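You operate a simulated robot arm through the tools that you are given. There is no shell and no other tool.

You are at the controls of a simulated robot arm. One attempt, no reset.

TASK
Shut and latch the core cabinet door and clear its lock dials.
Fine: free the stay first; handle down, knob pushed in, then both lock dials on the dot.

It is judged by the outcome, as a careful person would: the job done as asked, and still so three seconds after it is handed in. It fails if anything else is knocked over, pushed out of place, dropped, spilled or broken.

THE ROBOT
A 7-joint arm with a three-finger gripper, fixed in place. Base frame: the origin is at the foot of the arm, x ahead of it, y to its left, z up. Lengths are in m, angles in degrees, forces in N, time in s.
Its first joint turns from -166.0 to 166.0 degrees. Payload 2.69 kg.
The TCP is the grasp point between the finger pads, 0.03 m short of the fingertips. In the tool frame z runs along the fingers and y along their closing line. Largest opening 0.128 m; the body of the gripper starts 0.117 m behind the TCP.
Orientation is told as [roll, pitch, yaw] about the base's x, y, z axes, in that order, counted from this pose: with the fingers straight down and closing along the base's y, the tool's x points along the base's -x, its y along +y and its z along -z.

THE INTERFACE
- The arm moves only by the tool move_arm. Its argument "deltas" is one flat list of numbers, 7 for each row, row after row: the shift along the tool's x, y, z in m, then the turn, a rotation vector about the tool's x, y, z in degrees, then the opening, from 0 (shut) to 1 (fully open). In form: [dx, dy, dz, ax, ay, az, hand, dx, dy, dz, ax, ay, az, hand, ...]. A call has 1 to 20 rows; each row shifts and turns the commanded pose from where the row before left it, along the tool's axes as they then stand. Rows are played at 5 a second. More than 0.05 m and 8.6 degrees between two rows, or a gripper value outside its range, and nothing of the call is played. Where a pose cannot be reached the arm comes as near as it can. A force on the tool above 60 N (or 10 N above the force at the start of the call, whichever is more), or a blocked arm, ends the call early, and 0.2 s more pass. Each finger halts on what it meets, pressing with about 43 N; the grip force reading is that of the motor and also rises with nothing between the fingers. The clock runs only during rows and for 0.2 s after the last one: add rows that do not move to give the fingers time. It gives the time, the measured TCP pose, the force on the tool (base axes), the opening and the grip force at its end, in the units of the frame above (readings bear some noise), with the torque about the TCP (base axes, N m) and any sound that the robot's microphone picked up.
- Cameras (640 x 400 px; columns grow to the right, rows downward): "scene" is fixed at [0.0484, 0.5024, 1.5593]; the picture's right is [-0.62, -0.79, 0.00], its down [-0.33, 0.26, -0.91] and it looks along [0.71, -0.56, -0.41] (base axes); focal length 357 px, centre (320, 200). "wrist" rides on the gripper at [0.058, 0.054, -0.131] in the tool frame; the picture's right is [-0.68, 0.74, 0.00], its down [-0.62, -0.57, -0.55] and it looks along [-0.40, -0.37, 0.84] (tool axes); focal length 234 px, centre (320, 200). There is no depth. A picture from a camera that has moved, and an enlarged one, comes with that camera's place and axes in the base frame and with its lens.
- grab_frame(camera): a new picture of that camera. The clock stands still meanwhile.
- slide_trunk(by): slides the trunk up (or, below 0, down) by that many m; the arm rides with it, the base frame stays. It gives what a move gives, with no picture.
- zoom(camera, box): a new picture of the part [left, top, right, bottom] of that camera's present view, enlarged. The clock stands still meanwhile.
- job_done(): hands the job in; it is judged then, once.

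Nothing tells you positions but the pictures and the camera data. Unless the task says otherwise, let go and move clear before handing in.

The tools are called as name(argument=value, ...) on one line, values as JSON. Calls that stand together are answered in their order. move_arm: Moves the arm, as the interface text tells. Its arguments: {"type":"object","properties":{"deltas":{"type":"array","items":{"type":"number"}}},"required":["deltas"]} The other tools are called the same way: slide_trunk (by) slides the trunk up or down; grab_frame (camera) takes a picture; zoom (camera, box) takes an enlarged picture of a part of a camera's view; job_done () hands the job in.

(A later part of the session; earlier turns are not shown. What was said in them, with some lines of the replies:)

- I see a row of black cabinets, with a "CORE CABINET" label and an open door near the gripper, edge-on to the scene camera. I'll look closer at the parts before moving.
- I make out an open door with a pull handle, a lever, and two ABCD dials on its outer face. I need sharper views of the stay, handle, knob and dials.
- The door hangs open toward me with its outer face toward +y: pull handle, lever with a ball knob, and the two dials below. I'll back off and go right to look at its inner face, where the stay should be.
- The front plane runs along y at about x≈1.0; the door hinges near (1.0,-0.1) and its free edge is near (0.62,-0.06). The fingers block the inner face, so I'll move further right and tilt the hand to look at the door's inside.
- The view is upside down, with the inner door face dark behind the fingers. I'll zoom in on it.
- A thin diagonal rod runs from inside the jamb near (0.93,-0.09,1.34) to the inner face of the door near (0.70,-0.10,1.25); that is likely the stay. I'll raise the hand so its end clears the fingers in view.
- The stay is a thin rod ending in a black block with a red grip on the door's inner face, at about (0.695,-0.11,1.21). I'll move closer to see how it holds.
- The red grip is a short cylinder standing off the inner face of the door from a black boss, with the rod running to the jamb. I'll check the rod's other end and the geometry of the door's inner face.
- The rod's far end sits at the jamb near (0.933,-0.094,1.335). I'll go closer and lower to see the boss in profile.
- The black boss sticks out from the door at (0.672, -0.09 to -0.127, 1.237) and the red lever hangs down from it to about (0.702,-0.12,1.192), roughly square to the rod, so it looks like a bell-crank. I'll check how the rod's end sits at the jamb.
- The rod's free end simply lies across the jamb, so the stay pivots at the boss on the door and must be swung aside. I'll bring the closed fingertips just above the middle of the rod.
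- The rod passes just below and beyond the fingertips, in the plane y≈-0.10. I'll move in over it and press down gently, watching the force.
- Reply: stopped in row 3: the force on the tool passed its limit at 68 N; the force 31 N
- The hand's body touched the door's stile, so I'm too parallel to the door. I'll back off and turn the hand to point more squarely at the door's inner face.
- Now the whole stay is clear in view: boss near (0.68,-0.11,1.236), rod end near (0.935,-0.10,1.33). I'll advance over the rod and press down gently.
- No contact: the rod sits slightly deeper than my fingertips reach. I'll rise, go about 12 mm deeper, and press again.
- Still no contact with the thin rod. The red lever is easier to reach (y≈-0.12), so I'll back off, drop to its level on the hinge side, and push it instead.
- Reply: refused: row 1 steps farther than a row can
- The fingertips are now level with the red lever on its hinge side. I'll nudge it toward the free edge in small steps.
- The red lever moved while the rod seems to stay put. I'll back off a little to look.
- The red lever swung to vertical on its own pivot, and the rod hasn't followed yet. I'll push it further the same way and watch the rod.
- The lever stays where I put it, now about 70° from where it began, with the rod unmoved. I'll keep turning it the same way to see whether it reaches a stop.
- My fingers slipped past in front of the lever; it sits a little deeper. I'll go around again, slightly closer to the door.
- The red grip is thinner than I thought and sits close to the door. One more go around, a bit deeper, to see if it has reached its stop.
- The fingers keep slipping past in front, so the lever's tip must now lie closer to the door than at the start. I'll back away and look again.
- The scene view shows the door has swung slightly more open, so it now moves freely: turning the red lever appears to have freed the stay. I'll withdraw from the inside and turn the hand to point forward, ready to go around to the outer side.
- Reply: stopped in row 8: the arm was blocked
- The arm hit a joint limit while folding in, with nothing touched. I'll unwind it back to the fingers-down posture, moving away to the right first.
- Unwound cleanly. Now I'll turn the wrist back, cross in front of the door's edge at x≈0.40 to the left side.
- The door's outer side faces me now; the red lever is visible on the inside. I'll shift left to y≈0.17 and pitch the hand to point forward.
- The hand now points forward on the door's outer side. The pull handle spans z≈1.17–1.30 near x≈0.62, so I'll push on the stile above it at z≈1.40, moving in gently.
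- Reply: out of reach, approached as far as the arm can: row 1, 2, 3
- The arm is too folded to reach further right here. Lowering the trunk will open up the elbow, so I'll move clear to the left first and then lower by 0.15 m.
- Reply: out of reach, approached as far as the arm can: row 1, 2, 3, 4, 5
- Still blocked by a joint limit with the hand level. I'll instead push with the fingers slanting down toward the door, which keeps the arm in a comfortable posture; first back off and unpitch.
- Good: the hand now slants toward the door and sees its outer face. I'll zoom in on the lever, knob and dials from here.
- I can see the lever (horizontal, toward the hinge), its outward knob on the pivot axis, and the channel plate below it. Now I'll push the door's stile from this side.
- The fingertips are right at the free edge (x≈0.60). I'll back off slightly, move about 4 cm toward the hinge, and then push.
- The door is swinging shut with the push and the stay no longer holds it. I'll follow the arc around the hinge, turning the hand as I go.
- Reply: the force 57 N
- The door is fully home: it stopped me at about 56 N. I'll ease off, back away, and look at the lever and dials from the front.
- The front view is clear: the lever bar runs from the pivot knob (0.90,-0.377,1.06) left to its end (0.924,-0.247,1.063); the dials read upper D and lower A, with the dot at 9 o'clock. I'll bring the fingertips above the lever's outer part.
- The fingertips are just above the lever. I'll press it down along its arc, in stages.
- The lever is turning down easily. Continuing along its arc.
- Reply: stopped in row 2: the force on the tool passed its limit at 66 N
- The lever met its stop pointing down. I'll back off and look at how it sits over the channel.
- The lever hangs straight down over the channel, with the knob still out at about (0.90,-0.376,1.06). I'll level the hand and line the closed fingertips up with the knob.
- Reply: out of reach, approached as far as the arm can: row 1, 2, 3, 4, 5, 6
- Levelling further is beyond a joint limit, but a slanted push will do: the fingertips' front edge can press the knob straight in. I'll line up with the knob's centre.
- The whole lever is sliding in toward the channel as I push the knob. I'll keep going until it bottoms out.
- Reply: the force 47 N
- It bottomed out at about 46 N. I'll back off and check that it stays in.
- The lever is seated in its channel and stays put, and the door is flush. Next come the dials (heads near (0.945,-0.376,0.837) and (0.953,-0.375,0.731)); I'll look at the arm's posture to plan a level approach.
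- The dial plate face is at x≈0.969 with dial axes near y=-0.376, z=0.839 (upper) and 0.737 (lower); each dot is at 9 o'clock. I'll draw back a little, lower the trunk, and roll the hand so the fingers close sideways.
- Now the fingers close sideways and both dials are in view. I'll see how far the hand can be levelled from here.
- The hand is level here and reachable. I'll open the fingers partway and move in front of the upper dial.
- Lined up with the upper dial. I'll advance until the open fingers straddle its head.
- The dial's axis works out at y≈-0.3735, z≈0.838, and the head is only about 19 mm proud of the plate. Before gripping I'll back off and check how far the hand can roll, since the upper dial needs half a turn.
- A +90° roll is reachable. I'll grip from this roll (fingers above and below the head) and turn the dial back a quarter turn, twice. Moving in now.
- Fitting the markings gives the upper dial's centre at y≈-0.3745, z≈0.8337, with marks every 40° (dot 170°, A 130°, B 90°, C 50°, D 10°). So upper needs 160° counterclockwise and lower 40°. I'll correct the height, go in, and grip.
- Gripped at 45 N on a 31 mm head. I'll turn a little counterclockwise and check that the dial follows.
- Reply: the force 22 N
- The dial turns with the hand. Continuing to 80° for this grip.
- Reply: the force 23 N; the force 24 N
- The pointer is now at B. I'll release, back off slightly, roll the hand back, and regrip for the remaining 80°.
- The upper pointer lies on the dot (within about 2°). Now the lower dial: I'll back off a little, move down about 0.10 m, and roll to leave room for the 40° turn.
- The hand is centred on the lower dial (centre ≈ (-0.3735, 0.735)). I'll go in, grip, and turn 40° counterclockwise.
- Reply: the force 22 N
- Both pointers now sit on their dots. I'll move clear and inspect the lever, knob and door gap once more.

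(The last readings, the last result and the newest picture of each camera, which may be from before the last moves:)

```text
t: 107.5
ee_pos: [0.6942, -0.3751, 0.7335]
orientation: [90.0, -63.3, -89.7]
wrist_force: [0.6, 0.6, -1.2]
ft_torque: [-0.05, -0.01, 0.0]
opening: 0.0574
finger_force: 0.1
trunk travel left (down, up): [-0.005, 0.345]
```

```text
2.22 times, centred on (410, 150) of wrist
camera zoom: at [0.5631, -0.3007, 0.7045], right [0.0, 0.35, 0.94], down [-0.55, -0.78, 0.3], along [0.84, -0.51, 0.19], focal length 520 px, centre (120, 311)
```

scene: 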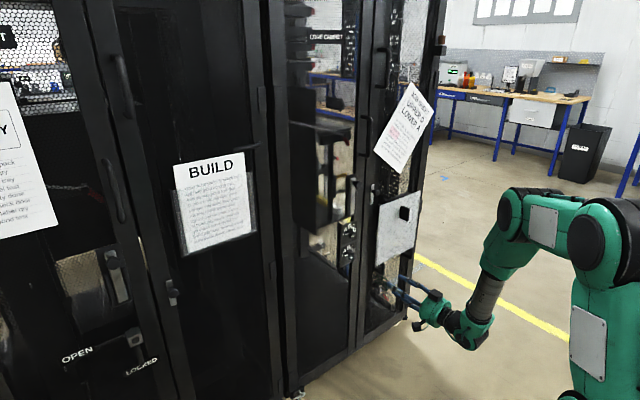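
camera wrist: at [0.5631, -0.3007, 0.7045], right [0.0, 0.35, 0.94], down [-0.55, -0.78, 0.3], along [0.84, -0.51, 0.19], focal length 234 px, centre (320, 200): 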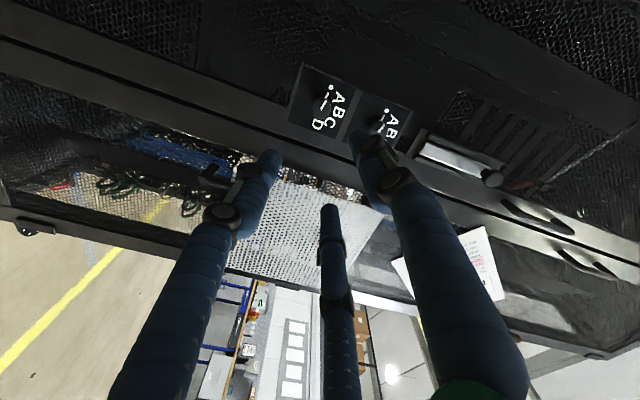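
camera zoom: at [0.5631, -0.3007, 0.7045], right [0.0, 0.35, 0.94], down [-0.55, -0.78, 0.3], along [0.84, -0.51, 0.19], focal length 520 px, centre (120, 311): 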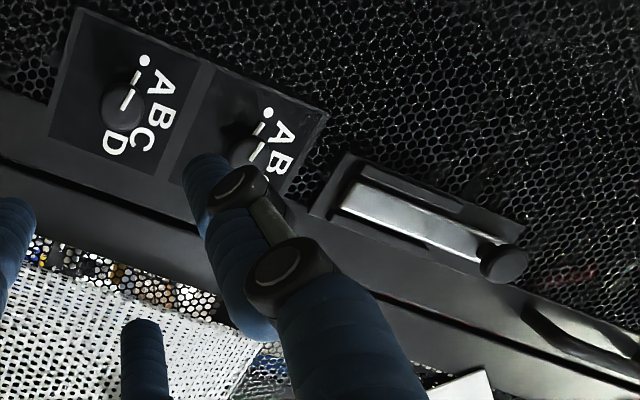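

The door is flush, the lever is down in its channel with the knob in (matching the neighbouring closed cabinet), and both dials point at their dots. I'll draw back a bit more and do one last check that everything holds.

move_arm(deltas=[0, 0, -0.04, 0, 0, 0, 0.45, 0, 0, -0.04, 0, 0, 0, 0.45, 0, 0, 0, 0, 0, 0, 0.45, 0, 0, 0, 0, 0, 0, 0.45, 0, 0, 0, 0, 0, 0, 0.45])

zoom(camera="scene", box=[310, 150, 410, 280])

zoom(camera="scene", box=[260, 0, 440, 200])

zoom(camera="scene", box=[260, 200, 440, 400])

```text
t: 108.7
ee_pos: [0.6126, -0.3769, 0.732]
orientation: [90.0, -63.3, -89.8]
wrist_force: [-0.4, 0.3, 0.4]
ft_torque: [0.0, 0.03, -0.02]
opening: 0.0577
finger_force: 0.1
trunk travel left (down, up): [-0.005, 0.345]
```

```text
3.08 times, centred on (360, 215) of scene
camera zoom: at [0.0484, 0.5024, 1.5593], right [-0.62, -0.79, 0.0], down [-0.33, 0.26, -0.91], along [0.71, -0.56, -0.41], focal length 1099 px, centre (197, 154)
```

zoom: 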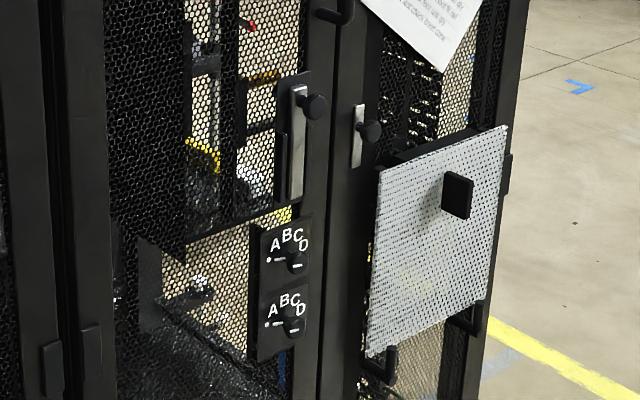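

```text
2.00 times, centred on (350, 100) of scene
camera zoom: at [0.0484, 0.5024, 1.5593], right [-0.62, -0.79, 0.0], down [-0.33, 0.26, -0.91], along [0.71, -0.56, -0.41], focal length 714 px, centre (260, 400)
```

zoom: 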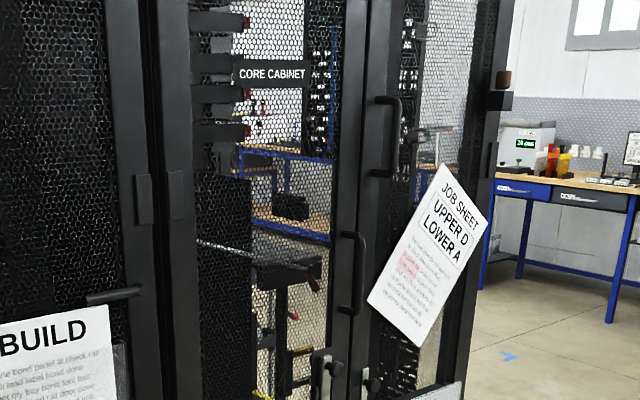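

```text
2.00 times, centred on (350, 300) of scene
camera zoom: at [0.0484, 0.5024, 1.5593], right [-0.62, -0.79, 0.0], down [-0.33, 0.26, -0.91], along [0.71, -0.56, -0.41], focal length 714 px, centre (260, 0)
```

zoom: 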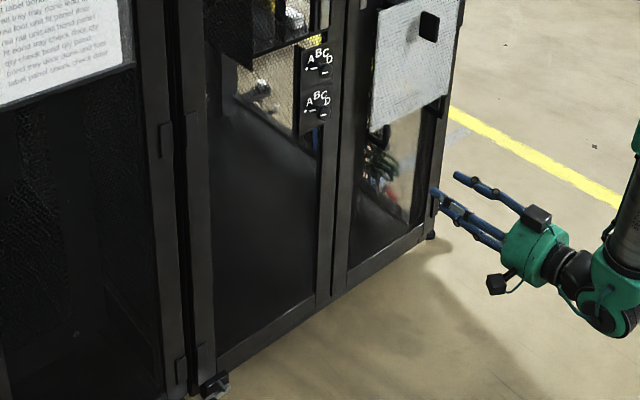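

The core cabinet door is shut flush, with the lever down in its channel and the knob pushed in. Both dials point at their dots, nothing else has moved, and the arm is clear with the gripper empty. I'm handing the job in.

job_done()

```text
The job is handed in.
```

I shut and latched the core cabinet door, set both lock dials to the dot, and handed the job in. I haven't seen how it was judged.

- **Stay:** I freed it by turning the red lever on the inside of the door. The door then moved freely.
- **Door:** I pushed it fully closed, and it looks flush with the frame.
- **Handle and knob:** The handle is down in its channel. I pushed the knob in until it stopped, and both stayed put afterwards.
- **Dials:** I turned the upper dial from D and the lower dial from A, each to its dot. By my measurements from the pictures, both pointers are within about 3° of the dots.

While freeing the stay, the gripper body bumped the inside of the door frame once (68 N) and I backed off. The pictures show no damage and nothing else out of place. The arm ended clear of the cabinet with the gripper empty.
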